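You operate a simulated robot arm through the tools that you are given. There is no shell and no other tool. Be economical: measure what you need, move in short steps, check, and stop when the job is done.

Carry out the task below with a simulated two-armed robot. There is one attempt and no reset: what you move stays moved.

Task
Run the door up, reset the limit slider and run it down to stop at the yellow mark.
Fine: hold the pendant while you press; stay out of the doorway while it moves; switch off at the end.

It is judged by the outcome, as a careful person would: the job done as asked, and still so three seconds after it is handed in. It fails if anything else is knocked over, pushed out of place, dropped, spilled or broken.

Robot
Two 7-joint arms with two-finger parallel grippers on one trunk, on a base that drives. Base frame: it is fixed to the floor where the robot stands at the start and does not move with it; the origin is under the middle of the robot, x ahead of it, y to its left, z up. Units: mm, rad, N and s.
The left shoulder is at the start at [70, 133, 1276], the right one opposite. With the tool pointing down near the work surface each hand reaches from about 100 to 620 mm from the robot's upright axis, wherever it stands, measured 20 degrees to its own side. Places, roughly: close button [500, -100, 900]; door panel [700, 2400, 2500]; door stop button [600, -100, 1100]; door switch [600, 0, 1200]; drive lever [600, -400, 1200]; limit slider [700, -400, 700]; open button [500, -100, 1000]; wheel bolt [600, -300, 1000]. Payload 1.57 kg a hand.
The tool frame of a hand sits at the grasp point between the pads (the TCP): z along the fingers, y along the line on which they close. The tips reach 30 mm beyond it. Largest opening 80 mm; finger width 17, thickness 12; the body of the gripper, 40 by 82 mm, starts 80 mm behind the TCP.
Orientation is that of the tool frame in the base frame, as a unit quaternion [x, y, z, w]. With the fingers straight down and closing along the base's y, the tool's x points along the base's -x, its y along +y and its z along -z.

Tools
- The arms move only by the tool nudge_tool. It takes "left_deltas", "right_deltas" or both (then of equal length, played together; a hand with none holds still); each is a list of rows, each an object of numbers (a shift or turn left out is 0, a gripper value left out holds the last): "tx", "ty", "tz": the shift along the tool's x, y, z in units of 500 mm (1.0 is 500 mm); "rx", "ry", "rz": the turn, a rotation vector about the tool's x, y, z in units of 90 degrees (1.0 is 90 degrees); "hand": the finger opening in mm, from 0 to 80. In form: [{"tx": .., "ty": .., "tz": .., "rx": .., "ry": .., "rz": .., "hand": ..}, ...]. A call has 1 to 8 rows; each row is the pose to reach, as a shift and turn from the pose commanded when the call began, along the tool's axes at that moment. A call with a number of a shift or a turn outside -1 to 1 is refused whole. A row lasts 0.2 s, in which the tool goes at most 50 mm and 0.15 rad; a call with a longer step from one row to the next is refused whole, and so is a gripper value outside its range. A pose out of reach is approached as far as the arm can. The call stops where the force on the tool passes 40 N (or 10 N more than at its start, if that is more) or the arm is blocked; 0.2 s more then pass. The fingers move at their own pace (about 153 mm/s each) and stop on an object; they squeeze with about 35 N. The grip force told is the motor's: it shows also when the fingers shut on nothing. Time passes only in rows, and 0.2 s behind the last, so rows that repeat a pose let the fingers close. It gives the time, the measured TCP pose, the force on the tool (base axes), the opening and the grip force at its end, in the units of the frame above (readings bear some noise), with the torque about the TCP (base axes, N m) and any sound that the robot's microphone picked up, and new pictures: "views" is both (left out), scene, wrist or none (wrist: the cameras of the hands that moved).
- Cameras (640 x 400 px; columns grow to the right, rows downward): "scene" is now at [132.3, -9.1, 1520.1]; the picture's right is [-0.22, -0.98, 0.00], its down [-0.52, 0.12, -0.84] and it looks along [0.82, -0.18, -0.54] (base axes); focal length 214 px, centre (320, 200). "left" rides on the left gripper at [72, 7, -122] in its tool frame; the picture's right is [-0.09, 1.00, 0.00], its down [-0.84, -0.08, -0.54] and it looks along [-0.54, -0.05, 0.84] (tool axes); focal length 238 px, centre (320, 200). "right" rides on the right gripper at [72, -7, -122] in its tool frame; the picture's right is [0.09, 1.00, 0.00], its down [-0.84, 0.08, -0.54] and it looks along [-0.54, 0.05, 0.84] (tool axes); focal length 238 px, centre (320, 200).
- move_column(by): slides the trunk up (or, below 0, down) by that many mm; the arms and the scene camera ride with it, the base frame stays. It gives what a move gives, with no picture.
- steer(legs): drives the robot by 1 to 6 legs, each [ahead, left, turn to the left] in mm, mm and rad, along the robot's own axes; the way and the turn of a leg run together, so that a leg with both is an arc; at most 1500 mm and 3.142 rad a leg. The arms and the cameras ride along, it lands a little off, and it stops where it bumps. It gives what a move gives, and a new picture of the scene camera.
- aim_head(pan, tilt): turns the head with the scene camera to pan (to the left, within 1.501 rad either way) and tilt (down, from -0.506 to 1.204), counted from straight ahead of the robot. It gives what a move gives, and a new picture of the scene camera.
- probe_pixels(camera, pixels): for up to 12 pixels [column, row] of the newest picture of that camera ("zoom" is the newest enlarged one), the place [x, y, z] in the base frame of the surface seen there, good to about 3 mm, but the place of the scene camera against the robot may be out by one fixed shift of up to 25 mm in any direction. The clock stands still meanwhile.
- zoom(camera, box): a new picture of the part [left, top, right, bottom] of that camera's present view, enlarged. The clock stands still meanwhile.
- job_done(): hands the job in; it is judged then, once.

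Work in short steps. Measure before you move; look again where a grasp or a placing could have gone wrong, and mend it. You have 80 turns and 260 pictures in all, those below and enlarged ones among them. Open the grippers and draw the arms clear of the work before you hand the job in, unless the task says otherwise.

The tools are called after "Emit:" as name(argument=value, ...) on one line, values as JSON. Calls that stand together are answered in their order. nudge_tool: Moves the arms, as the interface text tells. Its arguments: {"type":"object","properties":{"left_deltas":{"type":"array","items":{"type":"object","properties":{"tx":{"type":"number"},"ty":{"type":"number"},"tz":{"type":"number"},"rx":{"type":"number"},"ry":{"type":"number"},"rz":{"type":"number"},"hand":{"type":"number"}}}},"right_deltas":{"type":"array","items":{"type":"object","properties":{"tx":{"type":"number"},"ty":{"type":"number"},"tz":{"type":"number"},"rx":{"type":"number"},"ry":{"type":"number"},"rz":{"type":"number"},"hand":{"type":"number"}}}},"views":{"type":"string","enum":["both","scene","wrist","none"]}},"required":[]} The other tools are called the same way: move_column (by) slides the trunk up or down; steer (legs) drives the base; aim_head (pan, tilt) turns the head that bears the scene camera; probe_pixels (camera, pixels) gives the place of the surface under pixels of a picture; zoom (camera, box) takes an enlarged picture of a part of a camera's view; job_done () hands the job in.

At the start:

```text
time: 0.0
left_tcp_pos: [324.7, 61.5, 1433.9]
left_orientation: [-0.001, 1.0, 0.0, 0.0]
left_wrist_force: [0.3, 0.4, -0.1]
left_wrist_torque: [-0.01, 0.0, 0.0]
left_finger_gap: 80.1
left_grasp_force: 0.0
right_tcp_pos: [420.8, -338.5, 1369.8]
right_orientation: [0.0, 1.0, 0.001, -0.001]
right_wrist_force: [-0.1, -0.5, 0.0]
right_wrist_torque: [-0.02, 0.02, 0.02]
right_finger_gap: 80.2
right_grasp_force: 0.1
trunk travel left (down, up): [-850.0, 90.0]
robot x, y, heading: [-2.2, 1.5, 0.0]
head pan, tilt: [-0.22, 0.565]
```

scene: 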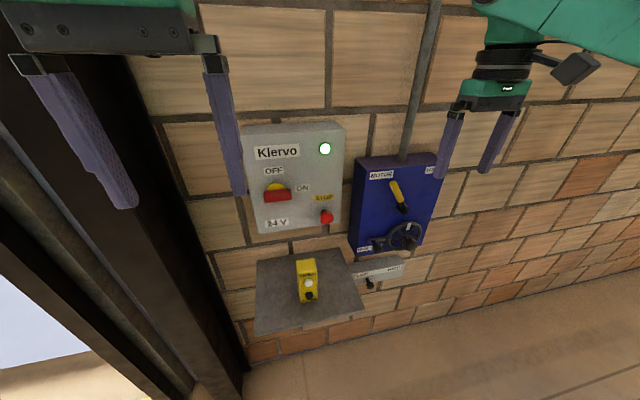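
right: 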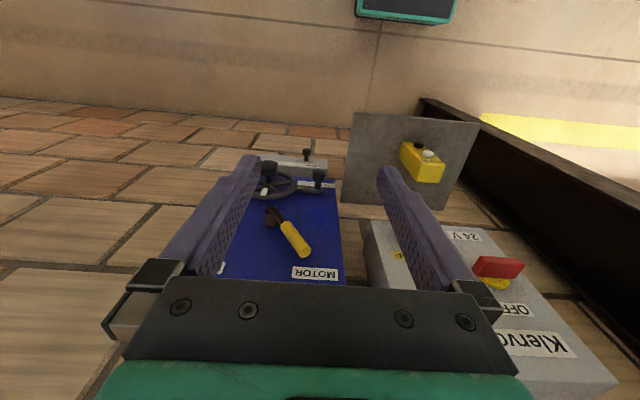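
left: 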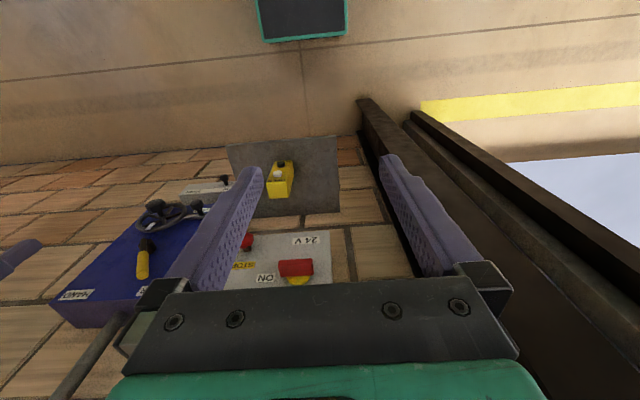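

The scene shows a control box (switch at 277,195, stop at 326,217), a blue motor box with lever and wheel, a slider at (380,272) and a yellow pendant on a plate at (307,280). I zoom on each to read labels.

Emit:
zoom(camera="scene", box=[230, 110, 350, 240])

Emit:
zoom(camera="scene", box=[340, 150, 450, 300])

Emit:
zoom(camera="scene", box=[250, 240, 420, 340])

Emit:
probe_pixels(camera="scene", pixels=[[277, 195], [326, 217], [307, 272], [308, 284], [308, 297], [400, 195], [403, 236], [380, 272], [370, 284], [270, 300], [250, 180], [300, 345]])

```text
3.08 times, centred on (290, 175) of scene
```

zoom: 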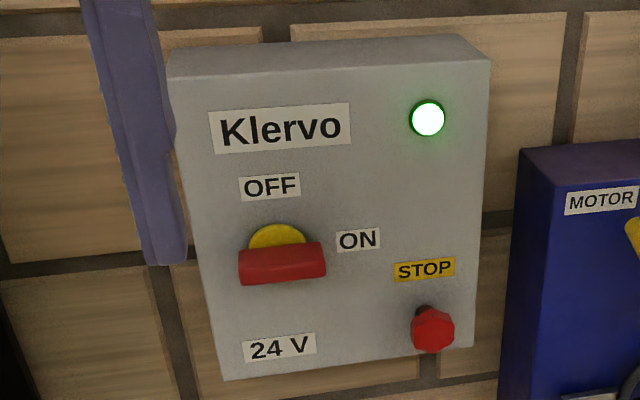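

```text
2.67 times, centred on (395, 225) of scene
```

zoom: 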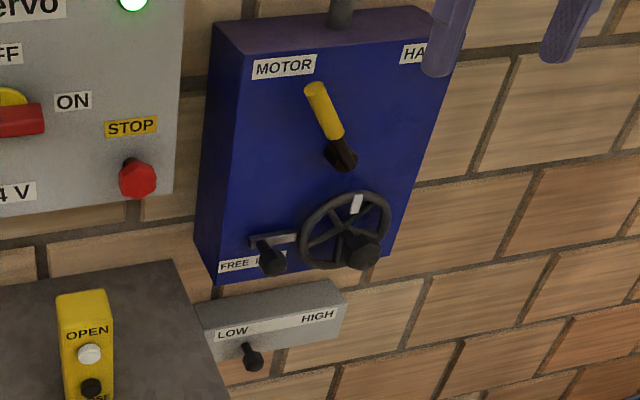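

```text
3.76 times, centred on (335, 290) of scene
```

zoom: 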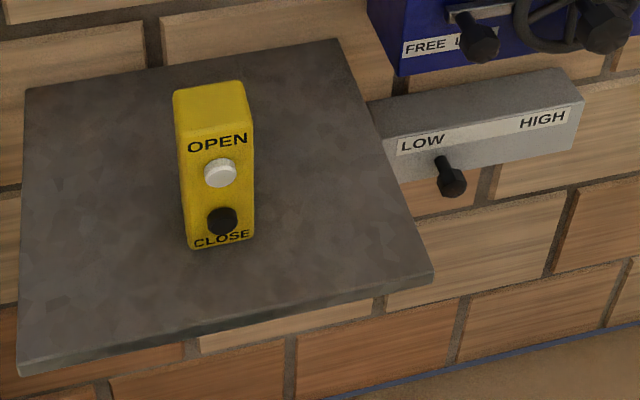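

```text
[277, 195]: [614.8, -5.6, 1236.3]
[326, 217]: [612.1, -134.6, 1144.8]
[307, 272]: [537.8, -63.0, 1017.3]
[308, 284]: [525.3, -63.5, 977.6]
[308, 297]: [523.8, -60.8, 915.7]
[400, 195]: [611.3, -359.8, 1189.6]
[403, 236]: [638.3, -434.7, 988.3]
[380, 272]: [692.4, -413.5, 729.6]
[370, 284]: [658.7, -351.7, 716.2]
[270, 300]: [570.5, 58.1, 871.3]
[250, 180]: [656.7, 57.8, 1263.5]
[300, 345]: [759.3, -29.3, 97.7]
```

Now look at the door to the left to find the yellow mark and door edge.

Emit:
aim_head(pan=1.2, tilt=0.1)

Emit:
aim_head(pan=0.7, tilt=0.3)

Emit:
aim_head(pan=-0.35, tilt=0.75)

```text
time: 1.6
left_tcp_pos: [324.4, 60.5, 1434.4]
left_orientation: [-0.001, 1.0, 0.0, 0.0]
left_wrist_force: [0.1, -1.0, 0.4]
left_wrist_torque: [-0.02, -0.02, -0.01]
left_finger_gap: 80.0
left_grasp_force: 0.1
right_tcp_pos: [420.0, -338.6, 1370.4]
right_orientation: [0.0, 1.0, 0.0, 0.0]
right_wrist_force: [-0.5, 0.2, -0.1]
right_wrist_torque: [0.0, 0.02, 0.0]
right_finger_gap: 79.7
right_grasp_force: 0.0
trunk travel left (down, up): [-850.0, 90.0]
robot x, y, heading: [-1.6, -1.6, -0.002]
head pan, tilt: [1.201, 0.099]
```

scene: 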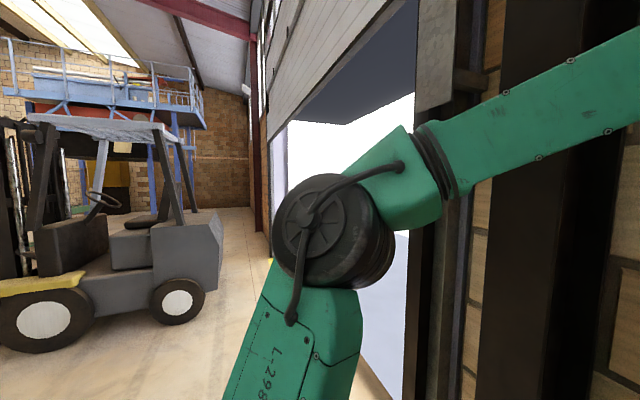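

```text
time: 2.5
left_tcp_pos: [323.6, 60.8, 1433.5]
left_orientation: [-0.002, 1.0, -0.001, 0.0]
left_wrist_force: [0.3, -1.2, -0.6]
left_wrist_torque: [0.01, 0.0, 0.03]
left_finger_gap: 80.0
left_grasp_force: 0.1
right_tcp_pos: [419.8, -339.1, 1371.1]
right_orientation: [0.0, 1.0, 0.0, 0.0]
right_wrist_force: [0.0, -0.3, -0.9]
right_wrist_torque: [0.02, -0.01, 0.0]
right_finger_gap: 80.1
right_grasp_force: 0.1
trunk travel left (down, up): [-850.0, 90.0]
robot x, y, heading: [-0.9, 0.3, -0.004]
head pan, tilt: [0.7, 0.3]
```

scene: 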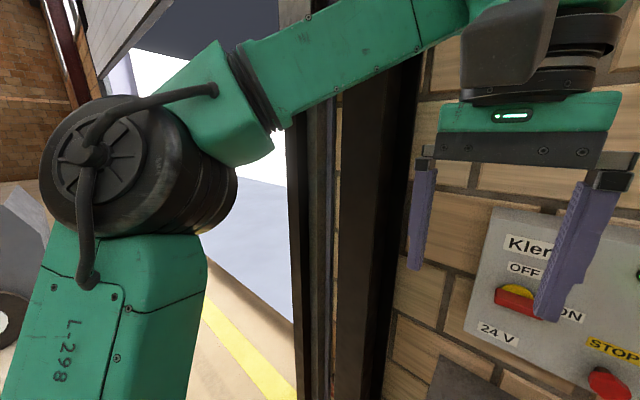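

```text
time: 3.8
left_tcp_pos: [323.9, 61.7, 1432.9]
left_orientation: [-0.002, 1.0, 0.0, 0.0]
left_wrist_force: [0.6, -0.7, -0.2]
left_wrist_torque: [0.01, -0.02, 0.02]
left_finger_gap: 80.4
left_grasp_force: 0.0
right_tcp_pos: [419.6, -337.7, 1370.7]
right_orientation: [-0.001, 1.0, 0.001, 0.0]
right_wrist_force: [0.3, 0.2, -0.7]
right_wrist_torque: [-0.02, 0.02, -0.01]
right_finger_gap: 80.2
right_grasp_force: 0.0
trunk travel left (down, up): [-850.0, 90.0]
robot x, y, heading: [0.8, -5.5, -0.001]
head pan, tilt: [-0.351, 0.75]
```

scene: 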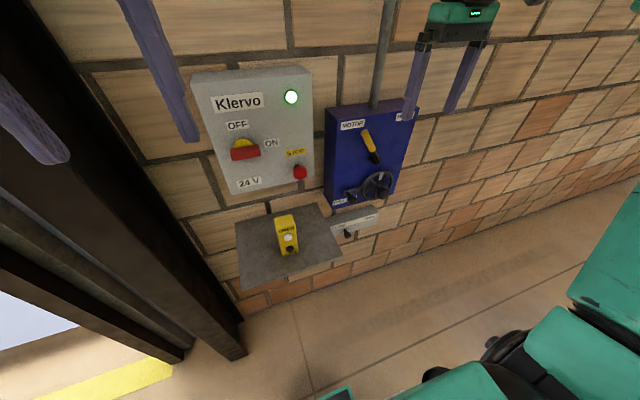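

The door hangs partly open, but the left arm hides the far jamb. I look higher and further left.

Emit:
aim_head(pan=1.1, tilt=-0.4)

Emit:
aim_head(pan=1.45, tilt=0.1)

Emit:
aim_head(pan=-1.4, tilt=0.4)

```text
time: 5.3
left_tcp_pos: [323.9, 61.2, 1434.6]
left_orientation: [-0.002, 1.0, 0.0, 0.0]
left_wrist_force: [-0.5, 0.0, 0.0]
left_wrist_torque: [0.02, 0.0, 0.04]
left_finger_gap: 79.9
left_grasp_force: 0.1
right_tcp_pos: [419.3, -337.9, 1371.2]
right_orientation: [-0.001, 1.0, 0.0, 0.0]
right_wrist_force: [0.2, 0.2, -0.1]
right_wrist_torque: [0.01, 0.04, 0.0]
right_finger_gap: 80.0
right_grasp_force: 0.1
trunk travel left (down, up): [-850.0, 90.0]
robot x, y, heading: [-1.6, -0.8, -0.002]
head pan, tilt: [1.1, -0.4]
```

scene: 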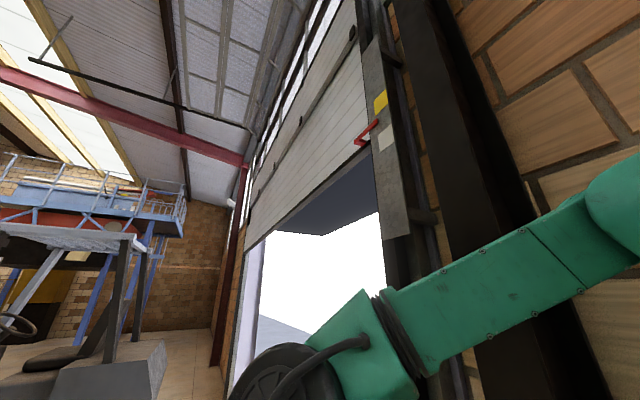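

```text
time: 6.3
left_tcp_pos: [325.3, 60.7, 1433.5]
left_orientation: [-0.002, 1.0, 0.0, 0.001]
left_wrist_force: [0.8, 0.4, 0.3]
left_wrist_torque: [-0.01, 0.06, 0.02]
left_finger_gap: 79.6
left_grasp_force: 0.1
right_tcp_pos: [419.7, -337.8, 1371.4]
right_orientation: [0.0, 1.0, 0.0, 0.001]
right_wrist_force: [0.5, -0.5, -0.2]
right_wrist_torque: [-0.02, 0.02, -0.04]
right_finger_gap: 80.0
right_grasp_force: 0.1
trunk travel left (down, up): [-850.0, 90.0]
robot x, y, heading: [1.9, -1.2, -0.0]
head pan, tilt: [1.45, 0.099]
```

scene: 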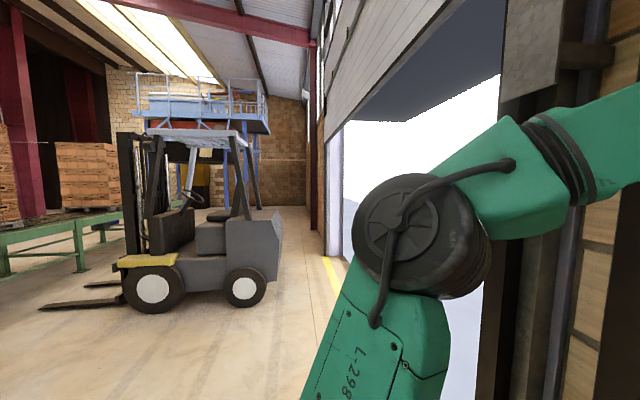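

```text
time: 8.8
left_tcp_pos: [323.6, 60.9, 1435.4]
left_orientation: [-0.002, 1.0, 0.0, 0.0]
left_wrist_force: [0.4, 0.3, 0.4]
left_wrist_torque: [-0.03, 0.01, -0.01]
left_finger_gap: 79.7
left_grasp_force: 0.1
right_tcp_pos: [419.8, -338.7, 1371.1]
right_orientation: [-0.001, 1.0, 0.001, 0.0]
right_wrist_force: [0.7, -0.9, 0.3]
right_wrist_torque: [-0.01, 0.03, 0.04]
right_finger_gap: 79.8
right_grasp_force: 0.0
trunk travel left (down, up): [-850.0, 90.0]
robot x, y, heading: [-2.0, -2.2, -0.001]
head pan, tilt: [-1.4, 0.4]
```

scene: 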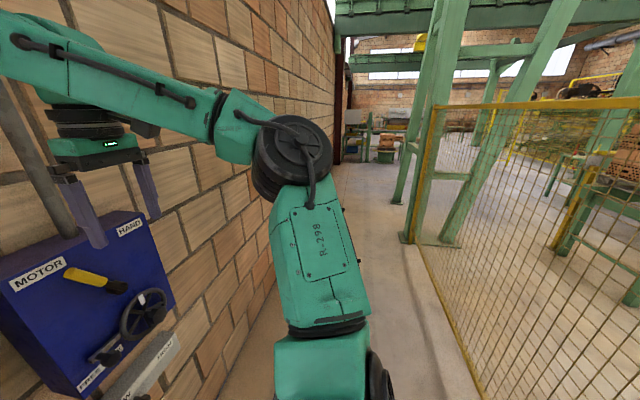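

A red pointer on the door (367,132), yellow mark (380,102) and a pale mark (386,138) on a jamb plate. Return and measure.

Emit:
aim_head(pan=1.0, tilt=-0.45)

Emit:
zoom(camera="scene", box=[340, 40, 470, 240])

```text
time: 11.0
left_tcp_pos: [324.6, 61.5, 1433.7]
left_orientation: [-0.002, 1.0, 0.0, 0.0]
left_wrist_force: [0.5, -0.5, 0.4]
left_wrist_torque: [0.03, 0.01, 0.02]
left_finger_gap: 80.0
left_grasp_force: 0.0
right_tcp_pos: [419.7, -338.9, 1370.8]
right_orientation: [0.0, 1.0, 0.0, 0.0]
right_wrist_force: [0.4, -0.7, 0.1]
right_wrist_torque: [-0.01, -0.01, 0.01]
right_finger_gap: 80.2
right_grasp_force: 0.0
trunk travel left (down, up): [-850.0, 90.0]
robot x, y, heading: [1.1, -2.3, 0.004]
head pan, tilt: [1.0, -0.45]
```

scene: 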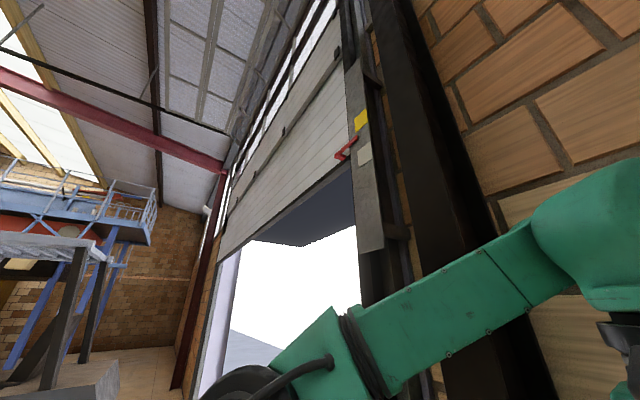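

```text
2.00 times, centred on (405, 140) of scene
```

zoom: 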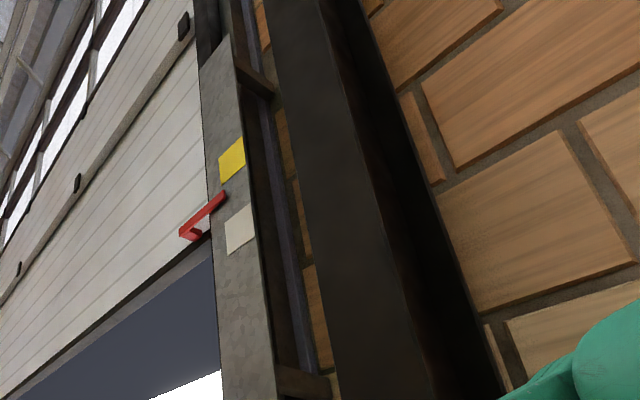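

Emit:
zoom(camera="scene", box=[332, 90, 396, 180])

Emit:
probe_pixels(camera="zoom", pixels=[[300, 80], [320, 130], [345, 110], [260, 220], [215, 285], [180, 285], [320, 255], [350, 240], [330, 340], [150, 380]])

```text
4.44 times, centred on (364, 135) of scene
```

zoom: 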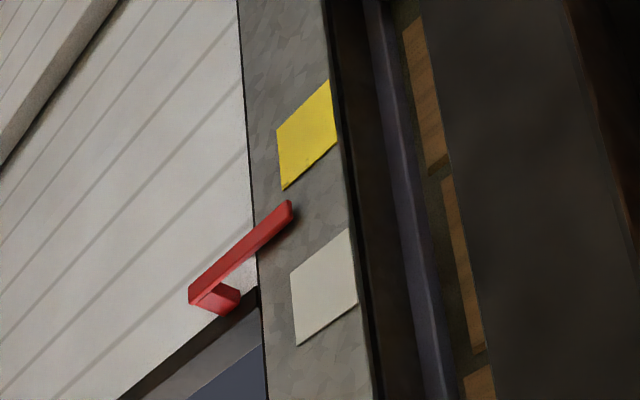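

```text
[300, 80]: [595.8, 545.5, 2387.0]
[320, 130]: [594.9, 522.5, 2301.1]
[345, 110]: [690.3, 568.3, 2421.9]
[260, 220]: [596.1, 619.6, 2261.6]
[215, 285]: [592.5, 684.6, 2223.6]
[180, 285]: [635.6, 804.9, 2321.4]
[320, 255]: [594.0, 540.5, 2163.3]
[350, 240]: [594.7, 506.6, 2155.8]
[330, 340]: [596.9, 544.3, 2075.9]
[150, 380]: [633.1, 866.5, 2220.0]
```

Pointer z≈2240, yellow mark ≈2310, white one ≈2110. To keep the left elbow clear of the doorway I want to shift right a little; check the space there.

Emit:
aim_head(pan=-1.45, tilt=0.6)

Emit:
probe_pixels(camera="scene", pixels=[[320, 100], [370, 250], [400, 330], [280, 330], [450, 250], [500, 300], [300, 60], [220, 200], [560, 350], [420, 150], [460, 380], [250, 250]])

```text
time: 13.2
left_tcp_pos: [323.5, 62.2, 1434.5]
left_orientation: [-0.002, 1.0, 0.0, -0.001]
left_wrist_force: [0.1, 0.0, -0.2]
left_wrist_torque: [-0.02, -0.02, -0.01]
left_finger_gap: 80.1
left_grasp_force: 0.0
right_tcp_pos: [419.8, -339.1, 1370.1]
right_orientation: [0.0, 1.0, -0.001, -0.001]
right_wrist_force: [-0.5, -0.2, -0.2]
right_wrist_torque: [0.0, 0.0, 0.02]
right_finger_gap: 80.1
right_grasp_force: 0.1
trunk travel left (down, up): [-850.0, 90.0]
robot x, y, heading: [-1.0, -1.0, 0.001]
head pan, tilt: [-1.45, 0.6]
```

scene: 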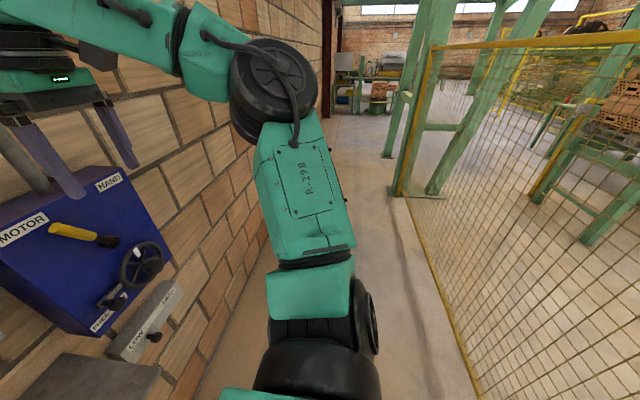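

```text
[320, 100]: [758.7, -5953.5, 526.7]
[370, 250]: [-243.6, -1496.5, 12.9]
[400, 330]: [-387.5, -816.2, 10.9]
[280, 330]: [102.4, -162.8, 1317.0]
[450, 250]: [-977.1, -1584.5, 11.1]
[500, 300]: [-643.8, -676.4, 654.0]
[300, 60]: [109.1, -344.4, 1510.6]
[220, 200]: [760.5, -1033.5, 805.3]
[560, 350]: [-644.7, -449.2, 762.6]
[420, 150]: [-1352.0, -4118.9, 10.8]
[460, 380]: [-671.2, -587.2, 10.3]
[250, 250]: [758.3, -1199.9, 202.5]
```

Right side is clear (fence plane at x≈-645). Drive right 180 mm and lower the trunk 250.

Emit:
steer(legs=[[0, -180, 0]])

Emit:
move_column(by=-220)

Emit:
aim_head(pan=0.0, tilt=0.7)

Emit:
nudge_tool(left_deltas=[{"hand": 80}], right_deltas=[{"hand": 80}], views="wrist")

```text
time: 14.7
left_tcp_pos: [323.5, -110.5, 1434.6]
left_orientation: [-0.002, 1.0, -0.002, 0.0]
left_wrist_force: [0.5, -0.6, 0.5]
left_wrist_torque: [-0.02, 0.03, -0.02]
left_finger_gap: 80.1
left_grasp_force: 0.2
right_tcp_pos: [420.0, -510.2, 1373.0]
right_orientation: [0.0, 1.0, -0.002, 0.001]
right_wrist_force: [0.7, 0.5, -0.7]
right_wrist_torque: [-0.04, -0.01, 0.02]
right_finger_gap: 80.2
right_grasp_force: 0.1
trunk travel left (down, up): [-850.0, 90.0]
robot x, y, heading: [1.7, -172.1, -0.002]
head pan, tilt: [-1.45, 0.6]
```

scene: 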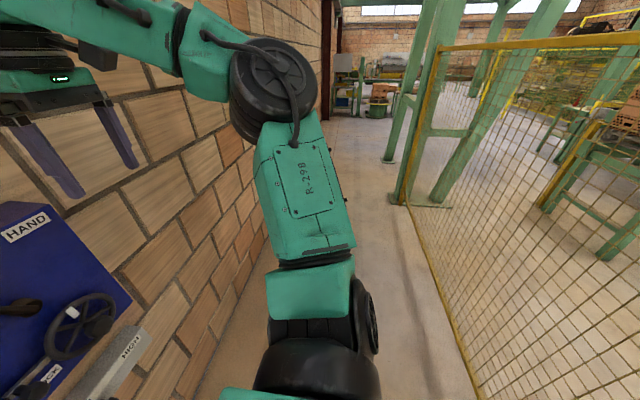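

```text
time: 17.0
left_tcp_pos: [324.5, -115.5, 1215.1]
left_orientation: [-0.002, 1.0, -0.001, 0.0]
left_wrist_force: [1.1, -0.3, -0.4]
left_wrist_torque: [0.01, -0.02, 0.01]
left_finger_gap: 80.0
left_grasp_force: 0.1
right_tcp_pos: [419.5, -514.5, 1151.3]
right_orientation: [0.0, 1.0, 0.0, -0.001]
right_wrist_force: [-0.1, -1.0, -0.4]
right_wrist_torque: [0.02, -0.03, 0.01]
right_finger_gap: 80.3
right_grasp_force: 0.1
trunk travel left (down, up): [-630.0, 310.0]
robot x, y, heading: [-1.9, -176.3, 0.001]
head pan, tilt: [-1.45, 0.6]
```

```text
time: 18.6
left_tcp_pos: [323.8, -114.8, 1214.4]
left_orientation: [-0.002, 1.0, 0.0, 0.0]
left_wrist_force: [-1.6, 0.4, -0.3]
left_wrist_torque: [0.0, -0.01, -0.02]
left_finger_gap: 79.8
left_grasp_force: 0.1
right_tcp_pos: [420.4, -513.7, 1151.5]
right_orientation: [0.0, 1.0, 0.0, 0.0]
right_wrist_force: [0.1, 0.1, -0.4]
right_wrist_torque: [0.01, -0.04, 0.01]
right_finger_gap: 79.9
right_grasp_force: 0.1
trunk travel left (down, up): [-630.0, 310.0]
robot x, y, heading: [-1.8, -176.4, -0.002]
head pan, tilt: [0.0, 0.7]
```

scene: 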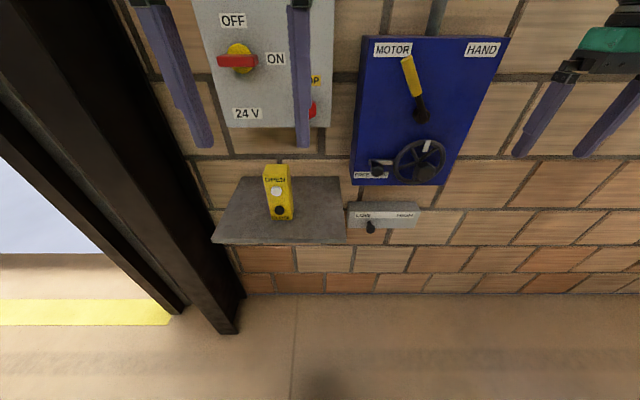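

```text
time: 19.0
left_tcp_pos: [324.9, -114.9, 1214.6]
left_orientation: [-0.002, 1.0, 0.0, 0.0]
left_wrist_force: [1.3, 0.7, -1.1]
left_wrist_torque: [-0.02, -0.03, 0.0]
left_finger_gap: 79.9
left_grasp_force: 0.0
right_tcp_pos: [420.3, -514.7, 1150.2]
right_orientation: [0.0, 1.0, 0.0, 0.0]
right_wrist_force: [-0.5, -0.7, 0.4]
right_wrist_torque: [-0.02, -0.05, 0.03]
right_finger_gap: 80.1
right_grasp_force: 0.1
trunk travel left (down, up): [-630.0, 310.0]
robot x, y, heading: [0.7, -173.0, 0.002]
head pan, tilt: [0.0, 0.7]
```

right: 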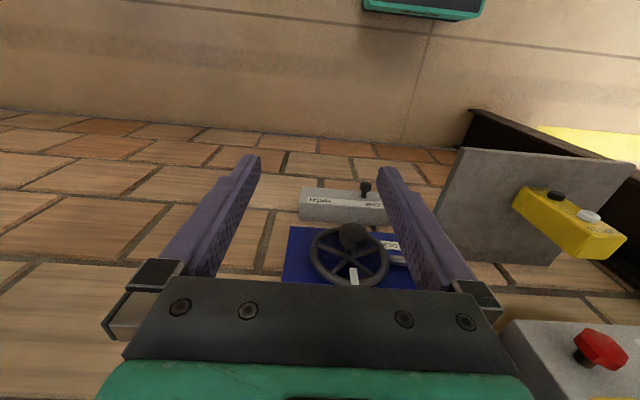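
left: 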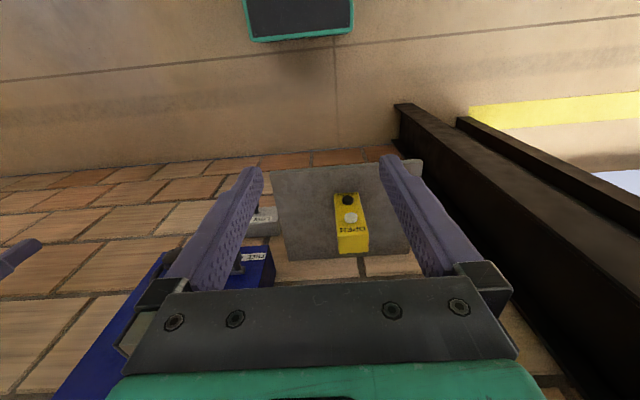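

Probe pendant (left image, ~350,225) and slider knob (right image 365,188) with the accurate wrist cameras, and compare to the scene camera.

Emit:
probe_pixels(camera="left", pixels=[[351, 217], [348, 200], [340, 239], [364, 236], [340, 251], [367, 247], [356, 244], [354, 231], [300, 220], [290, 255], [273, 175], [405, 240]])

Emit:
probe_pixels(camera="right", pixels=[[365, 186], [365, 196], [345, 197], [320, 195], [305, 202], [380, 205], [385, 218], [555, 196], [588, 217], [600, 348], [350, 235], [353, 276]])

Emit:
probe_pixels(camera="scene", pixels=[[277, 191], [280, 211], [278, 171], [370, 228], [236, 62], [311, 111], [408, 70], [420, 110], [428, 147], [376, 168], [208, 140], [518, 152]])

Emit:
zoom(camera="scene", box=[340, 140, 440, 240])

Emit:
zoom(camera="left", box=[310, 170, 400, 270])

```text
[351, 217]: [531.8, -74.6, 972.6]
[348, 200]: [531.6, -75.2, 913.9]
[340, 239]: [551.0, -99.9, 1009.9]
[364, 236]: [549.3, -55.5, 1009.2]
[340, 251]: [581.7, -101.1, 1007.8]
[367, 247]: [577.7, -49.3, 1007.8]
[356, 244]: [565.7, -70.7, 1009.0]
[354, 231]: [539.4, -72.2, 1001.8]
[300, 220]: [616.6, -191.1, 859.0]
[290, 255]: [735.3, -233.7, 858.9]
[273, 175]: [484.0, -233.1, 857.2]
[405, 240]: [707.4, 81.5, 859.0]
```

```text
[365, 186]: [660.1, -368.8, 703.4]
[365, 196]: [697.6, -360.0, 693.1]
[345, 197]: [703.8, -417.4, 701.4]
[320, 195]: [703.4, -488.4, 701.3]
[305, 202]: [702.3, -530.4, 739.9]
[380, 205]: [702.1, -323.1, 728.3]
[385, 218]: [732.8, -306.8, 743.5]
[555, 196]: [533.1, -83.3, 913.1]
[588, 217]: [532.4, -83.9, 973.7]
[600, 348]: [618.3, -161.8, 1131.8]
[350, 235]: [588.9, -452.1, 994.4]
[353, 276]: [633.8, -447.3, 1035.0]
```

```text
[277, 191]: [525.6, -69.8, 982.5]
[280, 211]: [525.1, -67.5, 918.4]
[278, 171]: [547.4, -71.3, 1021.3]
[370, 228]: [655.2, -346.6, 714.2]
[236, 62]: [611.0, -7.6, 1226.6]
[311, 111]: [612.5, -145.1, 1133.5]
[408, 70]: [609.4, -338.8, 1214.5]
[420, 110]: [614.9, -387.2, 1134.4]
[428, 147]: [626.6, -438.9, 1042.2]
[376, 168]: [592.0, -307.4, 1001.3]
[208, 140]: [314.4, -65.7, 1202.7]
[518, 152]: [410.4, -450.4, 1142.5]
```

```text
4.00 times, centred on (390, 190) of scene
```

zoom: 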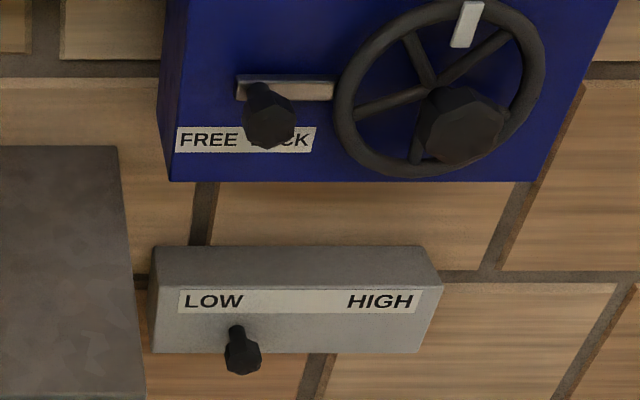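

```text
4.00 times, centred on (355, 220) of left
```

zoom: 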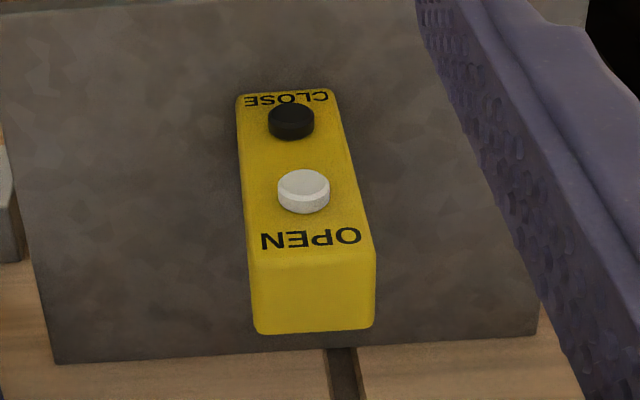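

Scene offset ≈(+6,-9,-10). Pendant: y≈-76, x 540–585, top z 1009; OPEN z≈973, CLOSE z≈913. Move the left hand to hover over it at x≈550.

Emit:
nudge_tool(left_deltas=[{"tx": -0.075, "ty": 0.013, "tz": 0.045}, {"tx": -0.15, "ty": 0.026, "tz": 0.09}, {"tx": -0.225, "ty": 0.039, "tz": 0.135}, {"tx": -0.3, "ty": 0.052, "tz": 0.18}, {"tx": -0.375, "ty": 0.065, "tz": 0.225}, {"tx": -0.452, "ty": 0.078, "tz": 0.27}, {"tx": -0.452, "ty": 0.078, "tz": 0.27}])

```text
time: 20.6
left_tcp_pos: [546.1, -81.6, 1074.1]
left_orientation: [-0.002, 1.0, 0.0, 0.001]
left_wrist_force: [0.2, 0.7, 0.6]
left_wrist_torque: [-0.04, 0.0, -0.02]
left_finger_gap: 80.3
left_grasp_force: 0.0
left hand out of reach, approached as far as the arm can: row 6, 7
right_tcp_pos: [419.8, -513.7, 1151.0]
right_orientation: [0.0, 1.0, -0.001, 0.001]
right_wrist_force: [0.0, 0.6, -0.2]
right_wrist_torque: [-0.01, 0.0, -0.02]
right_finger_gap: 79.7
right_grasp_force: 0.2
trunk travel left (down, up): [-630.0, 310.0]
robot x, y, heading: [-3.2, -178.9, 0.004]
head pan, tilt: [0.0, 0.7]
```

scene: 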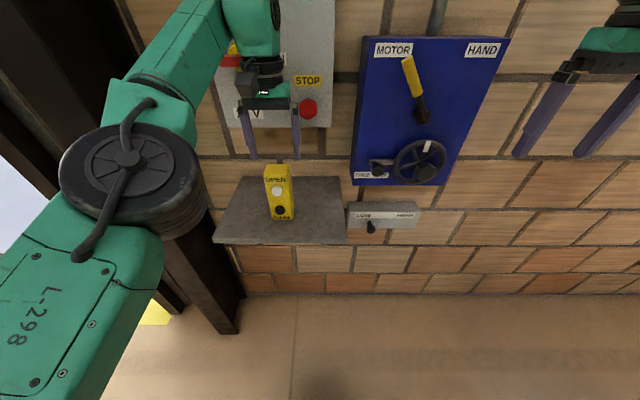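
left: 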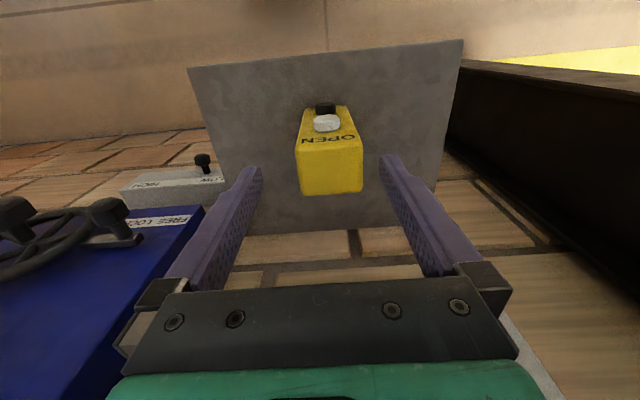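

Slightly out of reach; the base needs to come ~70 mm nearer. Plate front edge and the pendant are measured first.

Emit:
probe_pixels(camera="left", pixels=[[299, 165], [360, 163], [302, 191], [362, 188], [327, 122], [325, 106], [330, 158], [195, 75], [455, 50], [330, 60]])

Emit:
steer(legs=[[70, 0, 0]])

```text
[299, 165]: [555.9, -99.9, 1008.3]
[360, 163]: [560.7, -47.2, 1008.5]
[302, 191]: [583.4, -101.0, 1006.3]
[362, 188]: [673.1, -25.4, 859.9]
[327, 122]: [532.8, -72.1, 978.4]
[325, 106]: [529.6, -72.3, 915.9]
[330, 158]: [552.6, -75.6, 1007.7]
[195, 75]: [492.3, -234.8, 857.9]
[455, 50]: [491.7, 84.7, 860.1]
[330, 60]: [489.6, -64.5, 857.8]
```

```text
time: 21.6
left_tcp_pos: [615.7, -84.1, 1075.9]
left_orientation: [-0.002, 1.0, 0.0, 0.0]
left_wrist_force: [-0.6, -3.9, 0.7]
left_wrist_torque: [0.52, -0.13, 0.04]
left_finger_gap: 79.7
left_grasp_force: 0.1
right_tcp_pos: [489.0, -516.5, 1151.5]
right_orientation: [0.001, 1.0, 0.0, 0.0]
right_wrist_force: [0.0, 0.1, -0.3]
right_wrist_torque: [0.03, -0.01, 0.02]
right_finger_gap: 80.2
right_grasp_force: 0.0
trunk travel left (down, up): [-630.0, 310.0]
robot x, y, heading: [73.2, -174.3, -0.004]
head pan, tilt: [0.0, 0.7]
```

scene: 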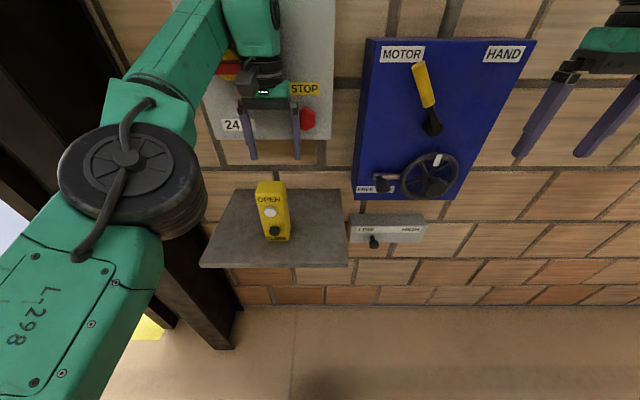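

The hand rode forward to x=616 and reads a slight contact (−3.9 N in y), so it is probably touching the STOP knob. Draw it straight back 65 mm and check.

Emit:
nudge_tool(left_deltas=[{"tx": 0.065}, {"tx": 0.13}, {"tx": 0.13}])

Emit:
zoom(camera="scene", box=[190, 0, 340, 150])

```text
time: 22.4
left_tcp_pos: [550.0, -84.3, 1072.8]
left_orientation: [-0.002, 1.0, 0.0, 0.001]
left_wrist_force: [-0.2, 0.4, 0.7]
left_wrist_torque: [0.01, 0.02, 0.02]
left_finger_gap: 80.0
left_grasp_force: 0.1
right_tcp_pos: [490.3, -517.4, 1150.3]
right_orientation: [0.001, 1.0, 0.0, -0.001]
right_wrist_force: [-0.3, -0.5, -0.8]
right_wrist_torque: [0.0, 0.03, -0.01]
right_finger_gap: 80.2
right_grasp_force: 0.1
trunk travel left (down, up): [-630.0, 310.0]
robot x, y, heading: [68.1, -175.6, -0.006]
head pan, tilt: [0.0, 0.7]
```

scene: 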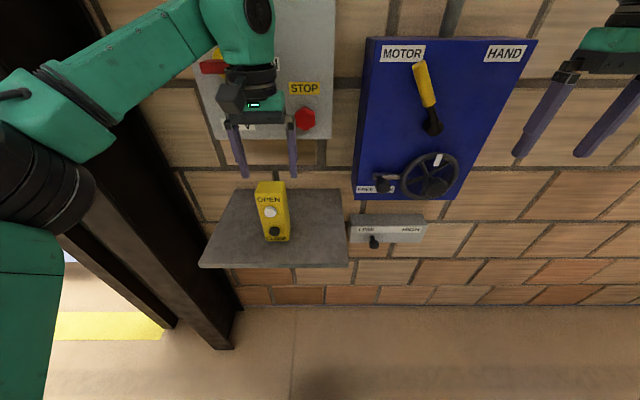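
left: 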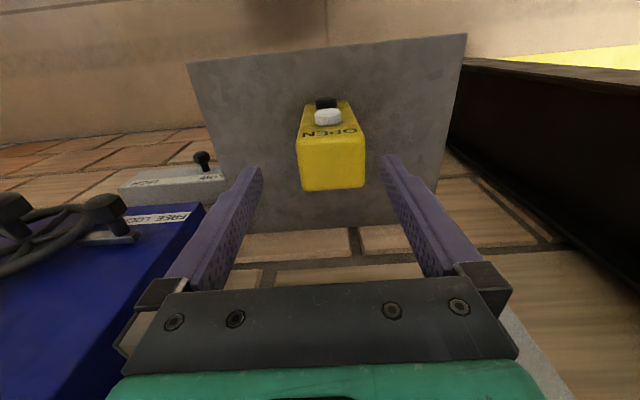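

```text
2.67 times, centred on (265, 75) of scene
```

zoom: 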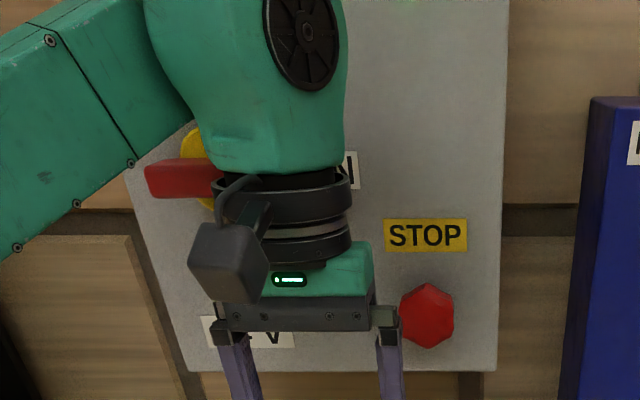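

Verify the STOP knob and light, and re-probe the pendant from the left camera.

Emit:
probe_pixels(camera="left", pixels=[[299, 162], [362, 160], [304, 186], [361, 183], [327, 117], [330, 155]])

Emit:
probe_pixels(camera="scene", pixels=[[305, 119], [209, 67]])

Emit:
aim_head(pan=0.0, tilt=0.35)

```text
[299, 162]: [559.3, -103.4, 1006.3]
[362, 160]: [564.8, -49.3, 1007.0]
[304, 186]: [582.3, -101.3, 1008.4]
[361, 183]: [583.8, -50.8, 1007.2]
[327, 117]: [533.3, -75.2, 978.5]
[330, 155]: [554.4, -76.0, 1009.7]
```

```text
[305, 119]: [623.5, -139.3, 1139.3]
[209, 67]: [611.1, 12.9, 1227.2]
```

```text
time: 23.2
left_tcp_pos: [551.2, -83.4, 1073.4]
left_orientation: [-0.002, 1.0, -0.001, 0.001]
left_wrist_force: [1.5, -0.3, 0.3]
left_wrist_torque: [0.01, 0.0, -0.02]
left_finger_gap: 79.8
left_grasp_force: 0.2
right_tcp_pos: [489.6, -515.3, 1151.2]
right_orientation: [0.0, 1.0, 0.0, 0.001]
right_wrist_force: [-0.1, -0.5, 1.1]
right_wrist_torque: [0.02, 0.01, 0.0]
right_finger_gap: 79.9
right_grasp_force: 0.2
trunk travel left (down, up): [-630.0, 310.0]
robot x, y, heading: [70.5, -177.5, -0.005]
head pan, tilt: [0.0, 0.351]
```

scene: 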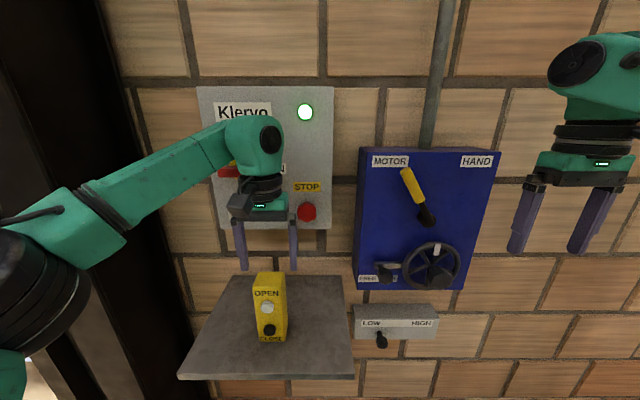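

The switch probes the same as before (611) but the STOP knob reads 11 mm deeper. Check closely whether it latched.

Emit:
zoom(camera="scene", box=[270, 160, 340, 240])

Emit:
probe_pixels(camera="scene", pixels=[[307, 211], [303, 211], [311, 211], [307, 207], [307, 216], [320, 200], [325, 215]])

```text
5.00 times, centred on (305, 200) of scene
```

zoom: 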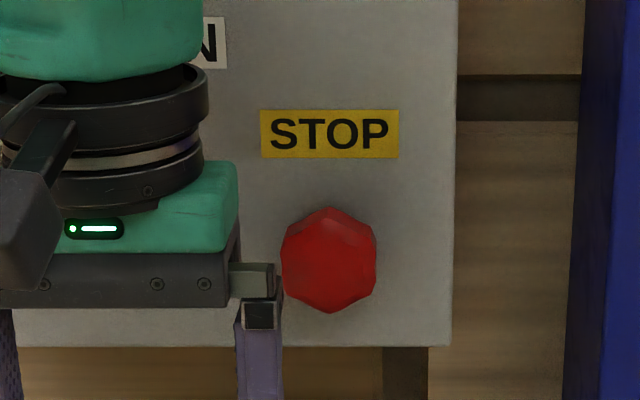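

```text
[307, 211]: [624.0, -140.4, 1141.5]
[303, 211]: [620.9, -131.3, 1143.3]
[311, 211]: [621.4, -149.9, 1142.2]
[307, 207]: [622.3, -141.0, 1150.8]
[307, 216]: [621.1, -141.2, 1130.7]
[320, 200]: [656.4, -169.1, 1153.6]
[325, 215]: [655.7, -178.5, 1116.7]
```

STOP appears latched in (~11 mm deeper than at first), so I'll release it later by pulling. First withdraw the left hand and turn the right hand to point forward.

Emit:
nudge_tool(left_deltas=[{"tx": 0.08}, {"tx": 0.16}, {"tx": 0.24, "ty": 0.04}, {"tx": 0.32, "ty": 0.08}, {"tx": 0.4, "ty": 0.12}, {"tx": 0.4, "ty": 0.16}, {"tx": 0.4, "ty": 0.16}, {"tx": 0.4, "ty": 0.16}], right_deltas=[{"ry": -0.095}, {"ry": -0.19}, {"ry": -0.285}, {"ry": -0.38}, {"ry": -0.475}, {"ry": -0.57}, {"ry": -0.665}, {"ry": -0.76}], views="none")

Emit:
nudge_tool(right_deltas=[{"ry": -0.095}, {"ry": -0.19}, {"ry": -0.24}, {"ry": -0.24}])

```text
time: 25.0
left_tcp_pos: [352.8, -4.4, 1073.6]
left_orientation: [-0.001, 1.0, -0.001, 0.001]
left_wrist_force: [-0.1, -0.8, -1.0]
left_wrist_torque: [0.04, -0.04, 0.02]
left_finger_gap: 79.9
left_grasp_force: 0.0
right_tcp_pos: [490.5, -515.8, 1151.0]
right_orientation: [0.001, 0.826, -0.001, 0.564]
right_wrist_force: [0.5, -0.1, 0.5]
right_wrist_torque: [-0.02, 0.01, -0.01]
right_finger_gap: 80.0
right_grasp_force: 0.2
trunk travel left (down, up): [-630.0, 310.0]
robot x, y, heading: [73.6, -177.6, -0.001]
head pan, tilt: [0.0, 0.351]
```

```text
time: 26.0
left_tcp_pos: [352.6, -6.0, 1073.8]
left_orientation: [-0.001, 1.0, 0.0, 0.0]
left_wrist_force: [0.0, 0.4, -0.3]
left_wrist_torque: [0.02, -0.01, -0.01]
left_finger_gap: 80.1
left_grasp_force: 0.0
right_tcp_pos: [492.4, -520.1, 1152.6]
right_orientation: [0.0, 0.708, 0.001, 0.707]
right_wrist_force: [0.6, 0.1, -0.3]
right_wrist_torque: [0.02, 0.01, -0.02]
right_finger_gap: 80.1
right_grasp_force: 0.0
right hand out of reach, approached as far as the arm can: row 1, 2, 3, 4
trunk travel left (down, up): [-630.0, 310.0]
robot x, y, heading: [69.5, -178.3, -0.001]
head pan, tilt: [0.0, 0.351]
```

scene: 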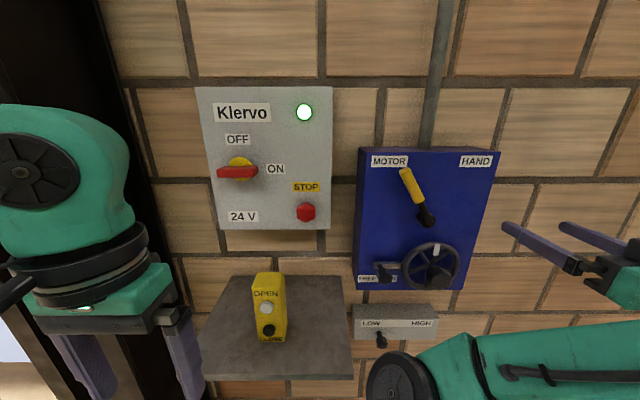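
right: 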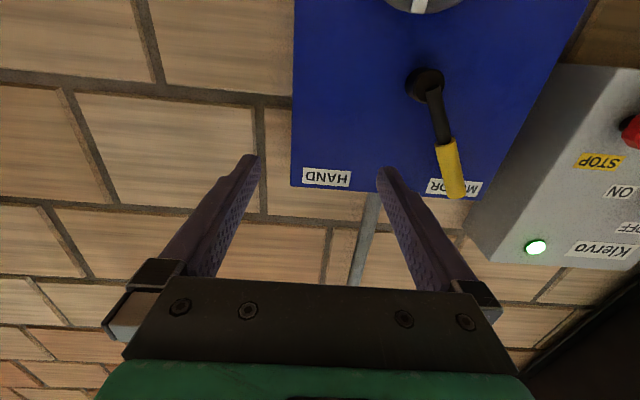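

Right hand now points forward. Before moving across I check where its elbow/forearm is.

Emit:
aim_head(pan=-0.6, tilt=0.7)

Emit:
probe_pixels(camera="scene", pixels=[[250, 250], [300, 250], [350, 250], [400, 250], [450, 250], [500, 250], [350, 320], [300, 320], [420, 180], [500, 180], [400, 320], [250, 320]])

```text
time: 27.0
left_tcp_pos: [352.4, -4.4, 1074.1]
left_orientation: [-0.002, 1.0, -0.001, 0.002]
left_wrist_force: [-0.1, -0.4, -0.6]
left_wrist_torque: [0.0, 0.02, 0.02]
left_finger_gap: 79.8
left_grasp_force: 0.1
right_tcp_pos: [491.8, -519.1, 1152.5]
right_orientation: [0.0, 0.708, 0.0, 0.706]
right_wrist_force: [0.7, -1.4, -0.3]
right_wrist_torque: [0.0, -0.01, -0.05]
right_finger_gap: 80.3
right_grasp_force: 0.1
trunk travel left (down, up): [-630.0, 310.0]
robot x, y, heading: [71.2, -175.9, -0.005]
head pan, tilt: [-0.6, 0.7]
```

scene: 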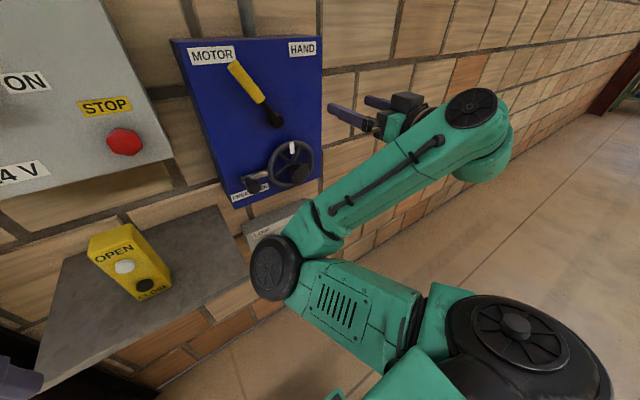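

```text
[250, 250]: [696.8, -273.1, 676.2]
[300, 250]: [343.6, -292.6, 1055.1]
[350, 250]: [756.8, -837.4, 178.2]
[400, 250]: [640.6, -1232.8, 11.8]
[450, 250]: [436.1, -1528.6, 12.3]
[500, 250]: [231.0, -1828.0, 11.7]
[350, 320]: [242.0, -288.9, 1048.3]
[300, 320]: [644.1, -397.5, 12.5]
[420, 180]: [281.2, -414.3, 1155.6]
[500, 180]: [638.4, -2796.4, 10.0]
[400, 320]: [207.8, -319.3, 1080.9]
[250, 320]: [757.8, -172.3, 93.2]
```

The arm is folded awkwardly (elbow at y≈-290). Backing the base 150 mm gives it room for the forward-pointing reach.

Emit:
steer(legs=[[-150, 0, 0]])

Emit:
nudge_tool(right_deltas=[{"ty": 0.09}, {"ty": 0.18}, {"ty": 0.27, "tx": 0.01}, {"ty": 0.36, "tx": 0.02}, {"ty": 0.45, "tx": 0.03}, {"ty": 0.54, "tx": 0.035}, {"ty": 0.63, "tx": 0.04}, {"ty": 0.72, "tx": 0.04}])

```text
time: 28.4
left_tcp_pos: [201.9, -4.2, 1074.0]
left_orientation: [-0.003, 1.0, -0.001, 0.0]
left_wrist_force: [0.2, -0.3, -0.5]
left_wrist_torque: [0.01, -0.04, 0.0]
left_finger_gap: 79.9
left_grasp_force: 0.1
right_tcp_pos: [342.5, -517.7, 1153.8]
right_orientation: [-0.001, 0.708, 0.001, 0.706]
right_wrist_force: [-0.2, -0.4, 0.5]
right_wrist_torque: [-0.02, 0.03, 0.0]
right_finger_gap: 80.3
right_grasp_force: 0.1
trunk travel left (down, up): [-630.0, 310.0]
robot x, y, heading: [-83.6, -177.4, 0.002]
head pan, tilt: [-0.6, 0.7]
```

scene: 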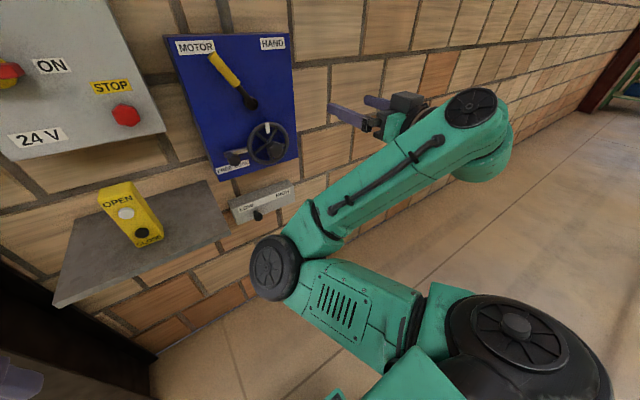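

```text
time: 29.9
left_tcp_pos: [199.7, -0.5, 1072.0]
left_orientation: [-0.003, 1.0, -0.003, 0.001]
left_wrist_force: [-0.4, 0.7, 0.1]
left_wrist_torque: [-0.03, -0.01, 0.03]
left_finger_gap: 80.1
left_grasp_force: 0.0
right_tcp_pos: [316.4, -264.2, 1230.1]
right_orientation: [-0.006, 0.598, -0.051, 0.8]
right_wrist_force: [0.4, -0.5, 0.1]
right_wrist_torque: [-0.02, -0.01, -0.03]
right_finger_gap: 80.0
right_grasp_force: 0.0
right hand out of reach, approached as far as the arm can: row 1, 2, 3, 4, 5
trunk travel left (down, up): [-630.0, 310.0]
robot x, y, heading: [-77.1, -175.3, 0.003]
head pan, tilt: [-0.6, 0.7]
stopped in row 7 (right hand): the arm was blocked; the commanded pose is now the measured one
```

scene: 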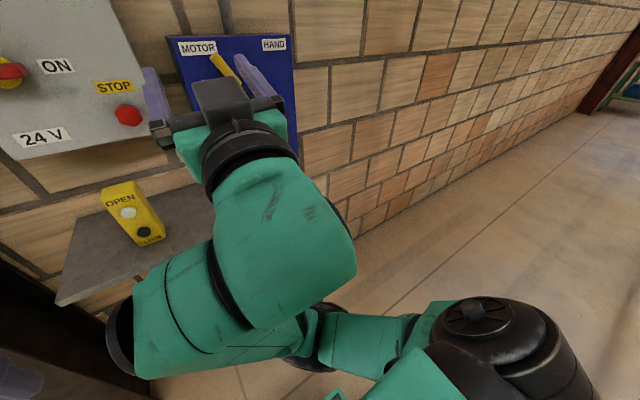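
right: 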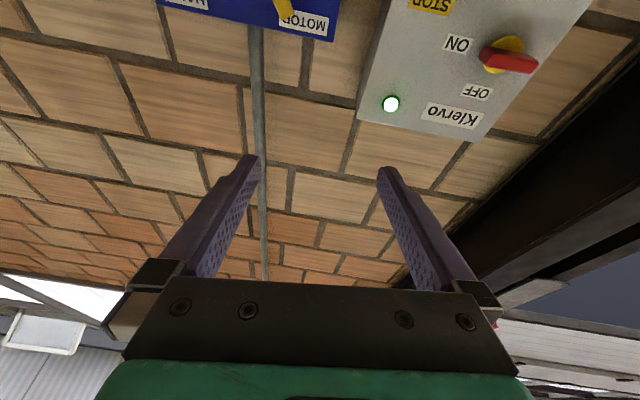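

The arm hit a fold limit and the hand pitched up. Move it forward away from the body (tool z ≈ base [0.96,0,0.28]) and level it.

Emit:
nudge_tool(right_deltas=[{"tx": 0.022, "tz": 0.077}, {"tx": 0.045, "tz": 0.154, "ry": 0.06}, {"tx": 0.067, "tz": 0.23, "ry": 0.12}, {"tx": 0.09, "tz": 0.307, "ry": 0.18}, {"tx": 0.09, "tz": 0.307, "ry": 0.18}])

```text
time: 31.1
left_tcp_pos: [201.1, -4.1, 1072.9]
left_orientation: [-0.003, 1.0, 0.0, 0.001]
left_wrist_force: [-0.2, 0.0, 0.3]
left_wrist_torque: [-0.02, -0.04, -0.01]
left_finger_gap: 80.2
left_grasp_force: 0.2
right_tcp_pos: [478.3, -283.7, 1227.6]
right_orientation: [0.004, 0.705, -0.053, 0.707]
right_wrist_force: [0.0, -0.2, 0.0]
right_wrist_torque: [0.0, -0.02, 0.03]
right_finger_gap: 79.9
right_grasp_force: 0.0
trunk travel left (down, up): [-630.0, 310.0]
robot x, y, heading: [-87.4, -173.5, 0.007]
head pan, tilt: [-0.6, 0.7]
```

scene: 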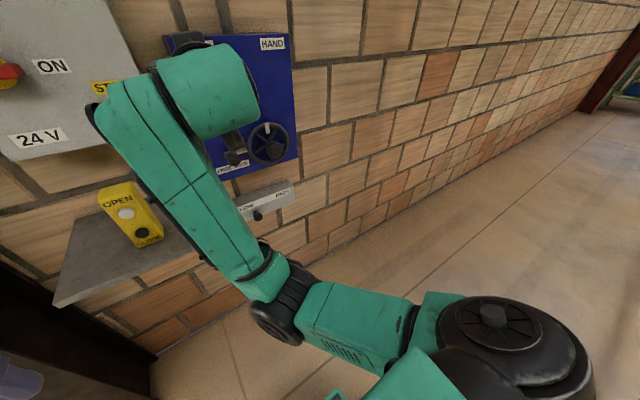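
right: 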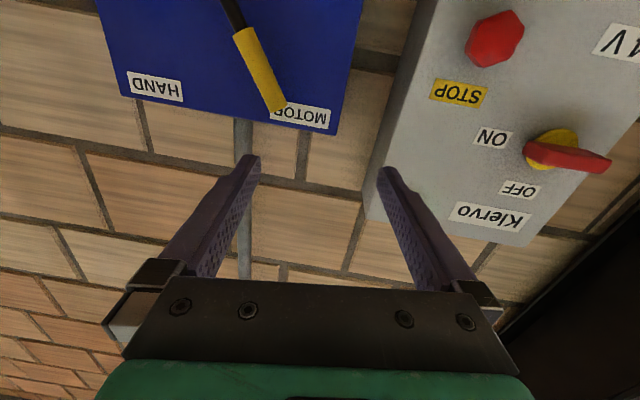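

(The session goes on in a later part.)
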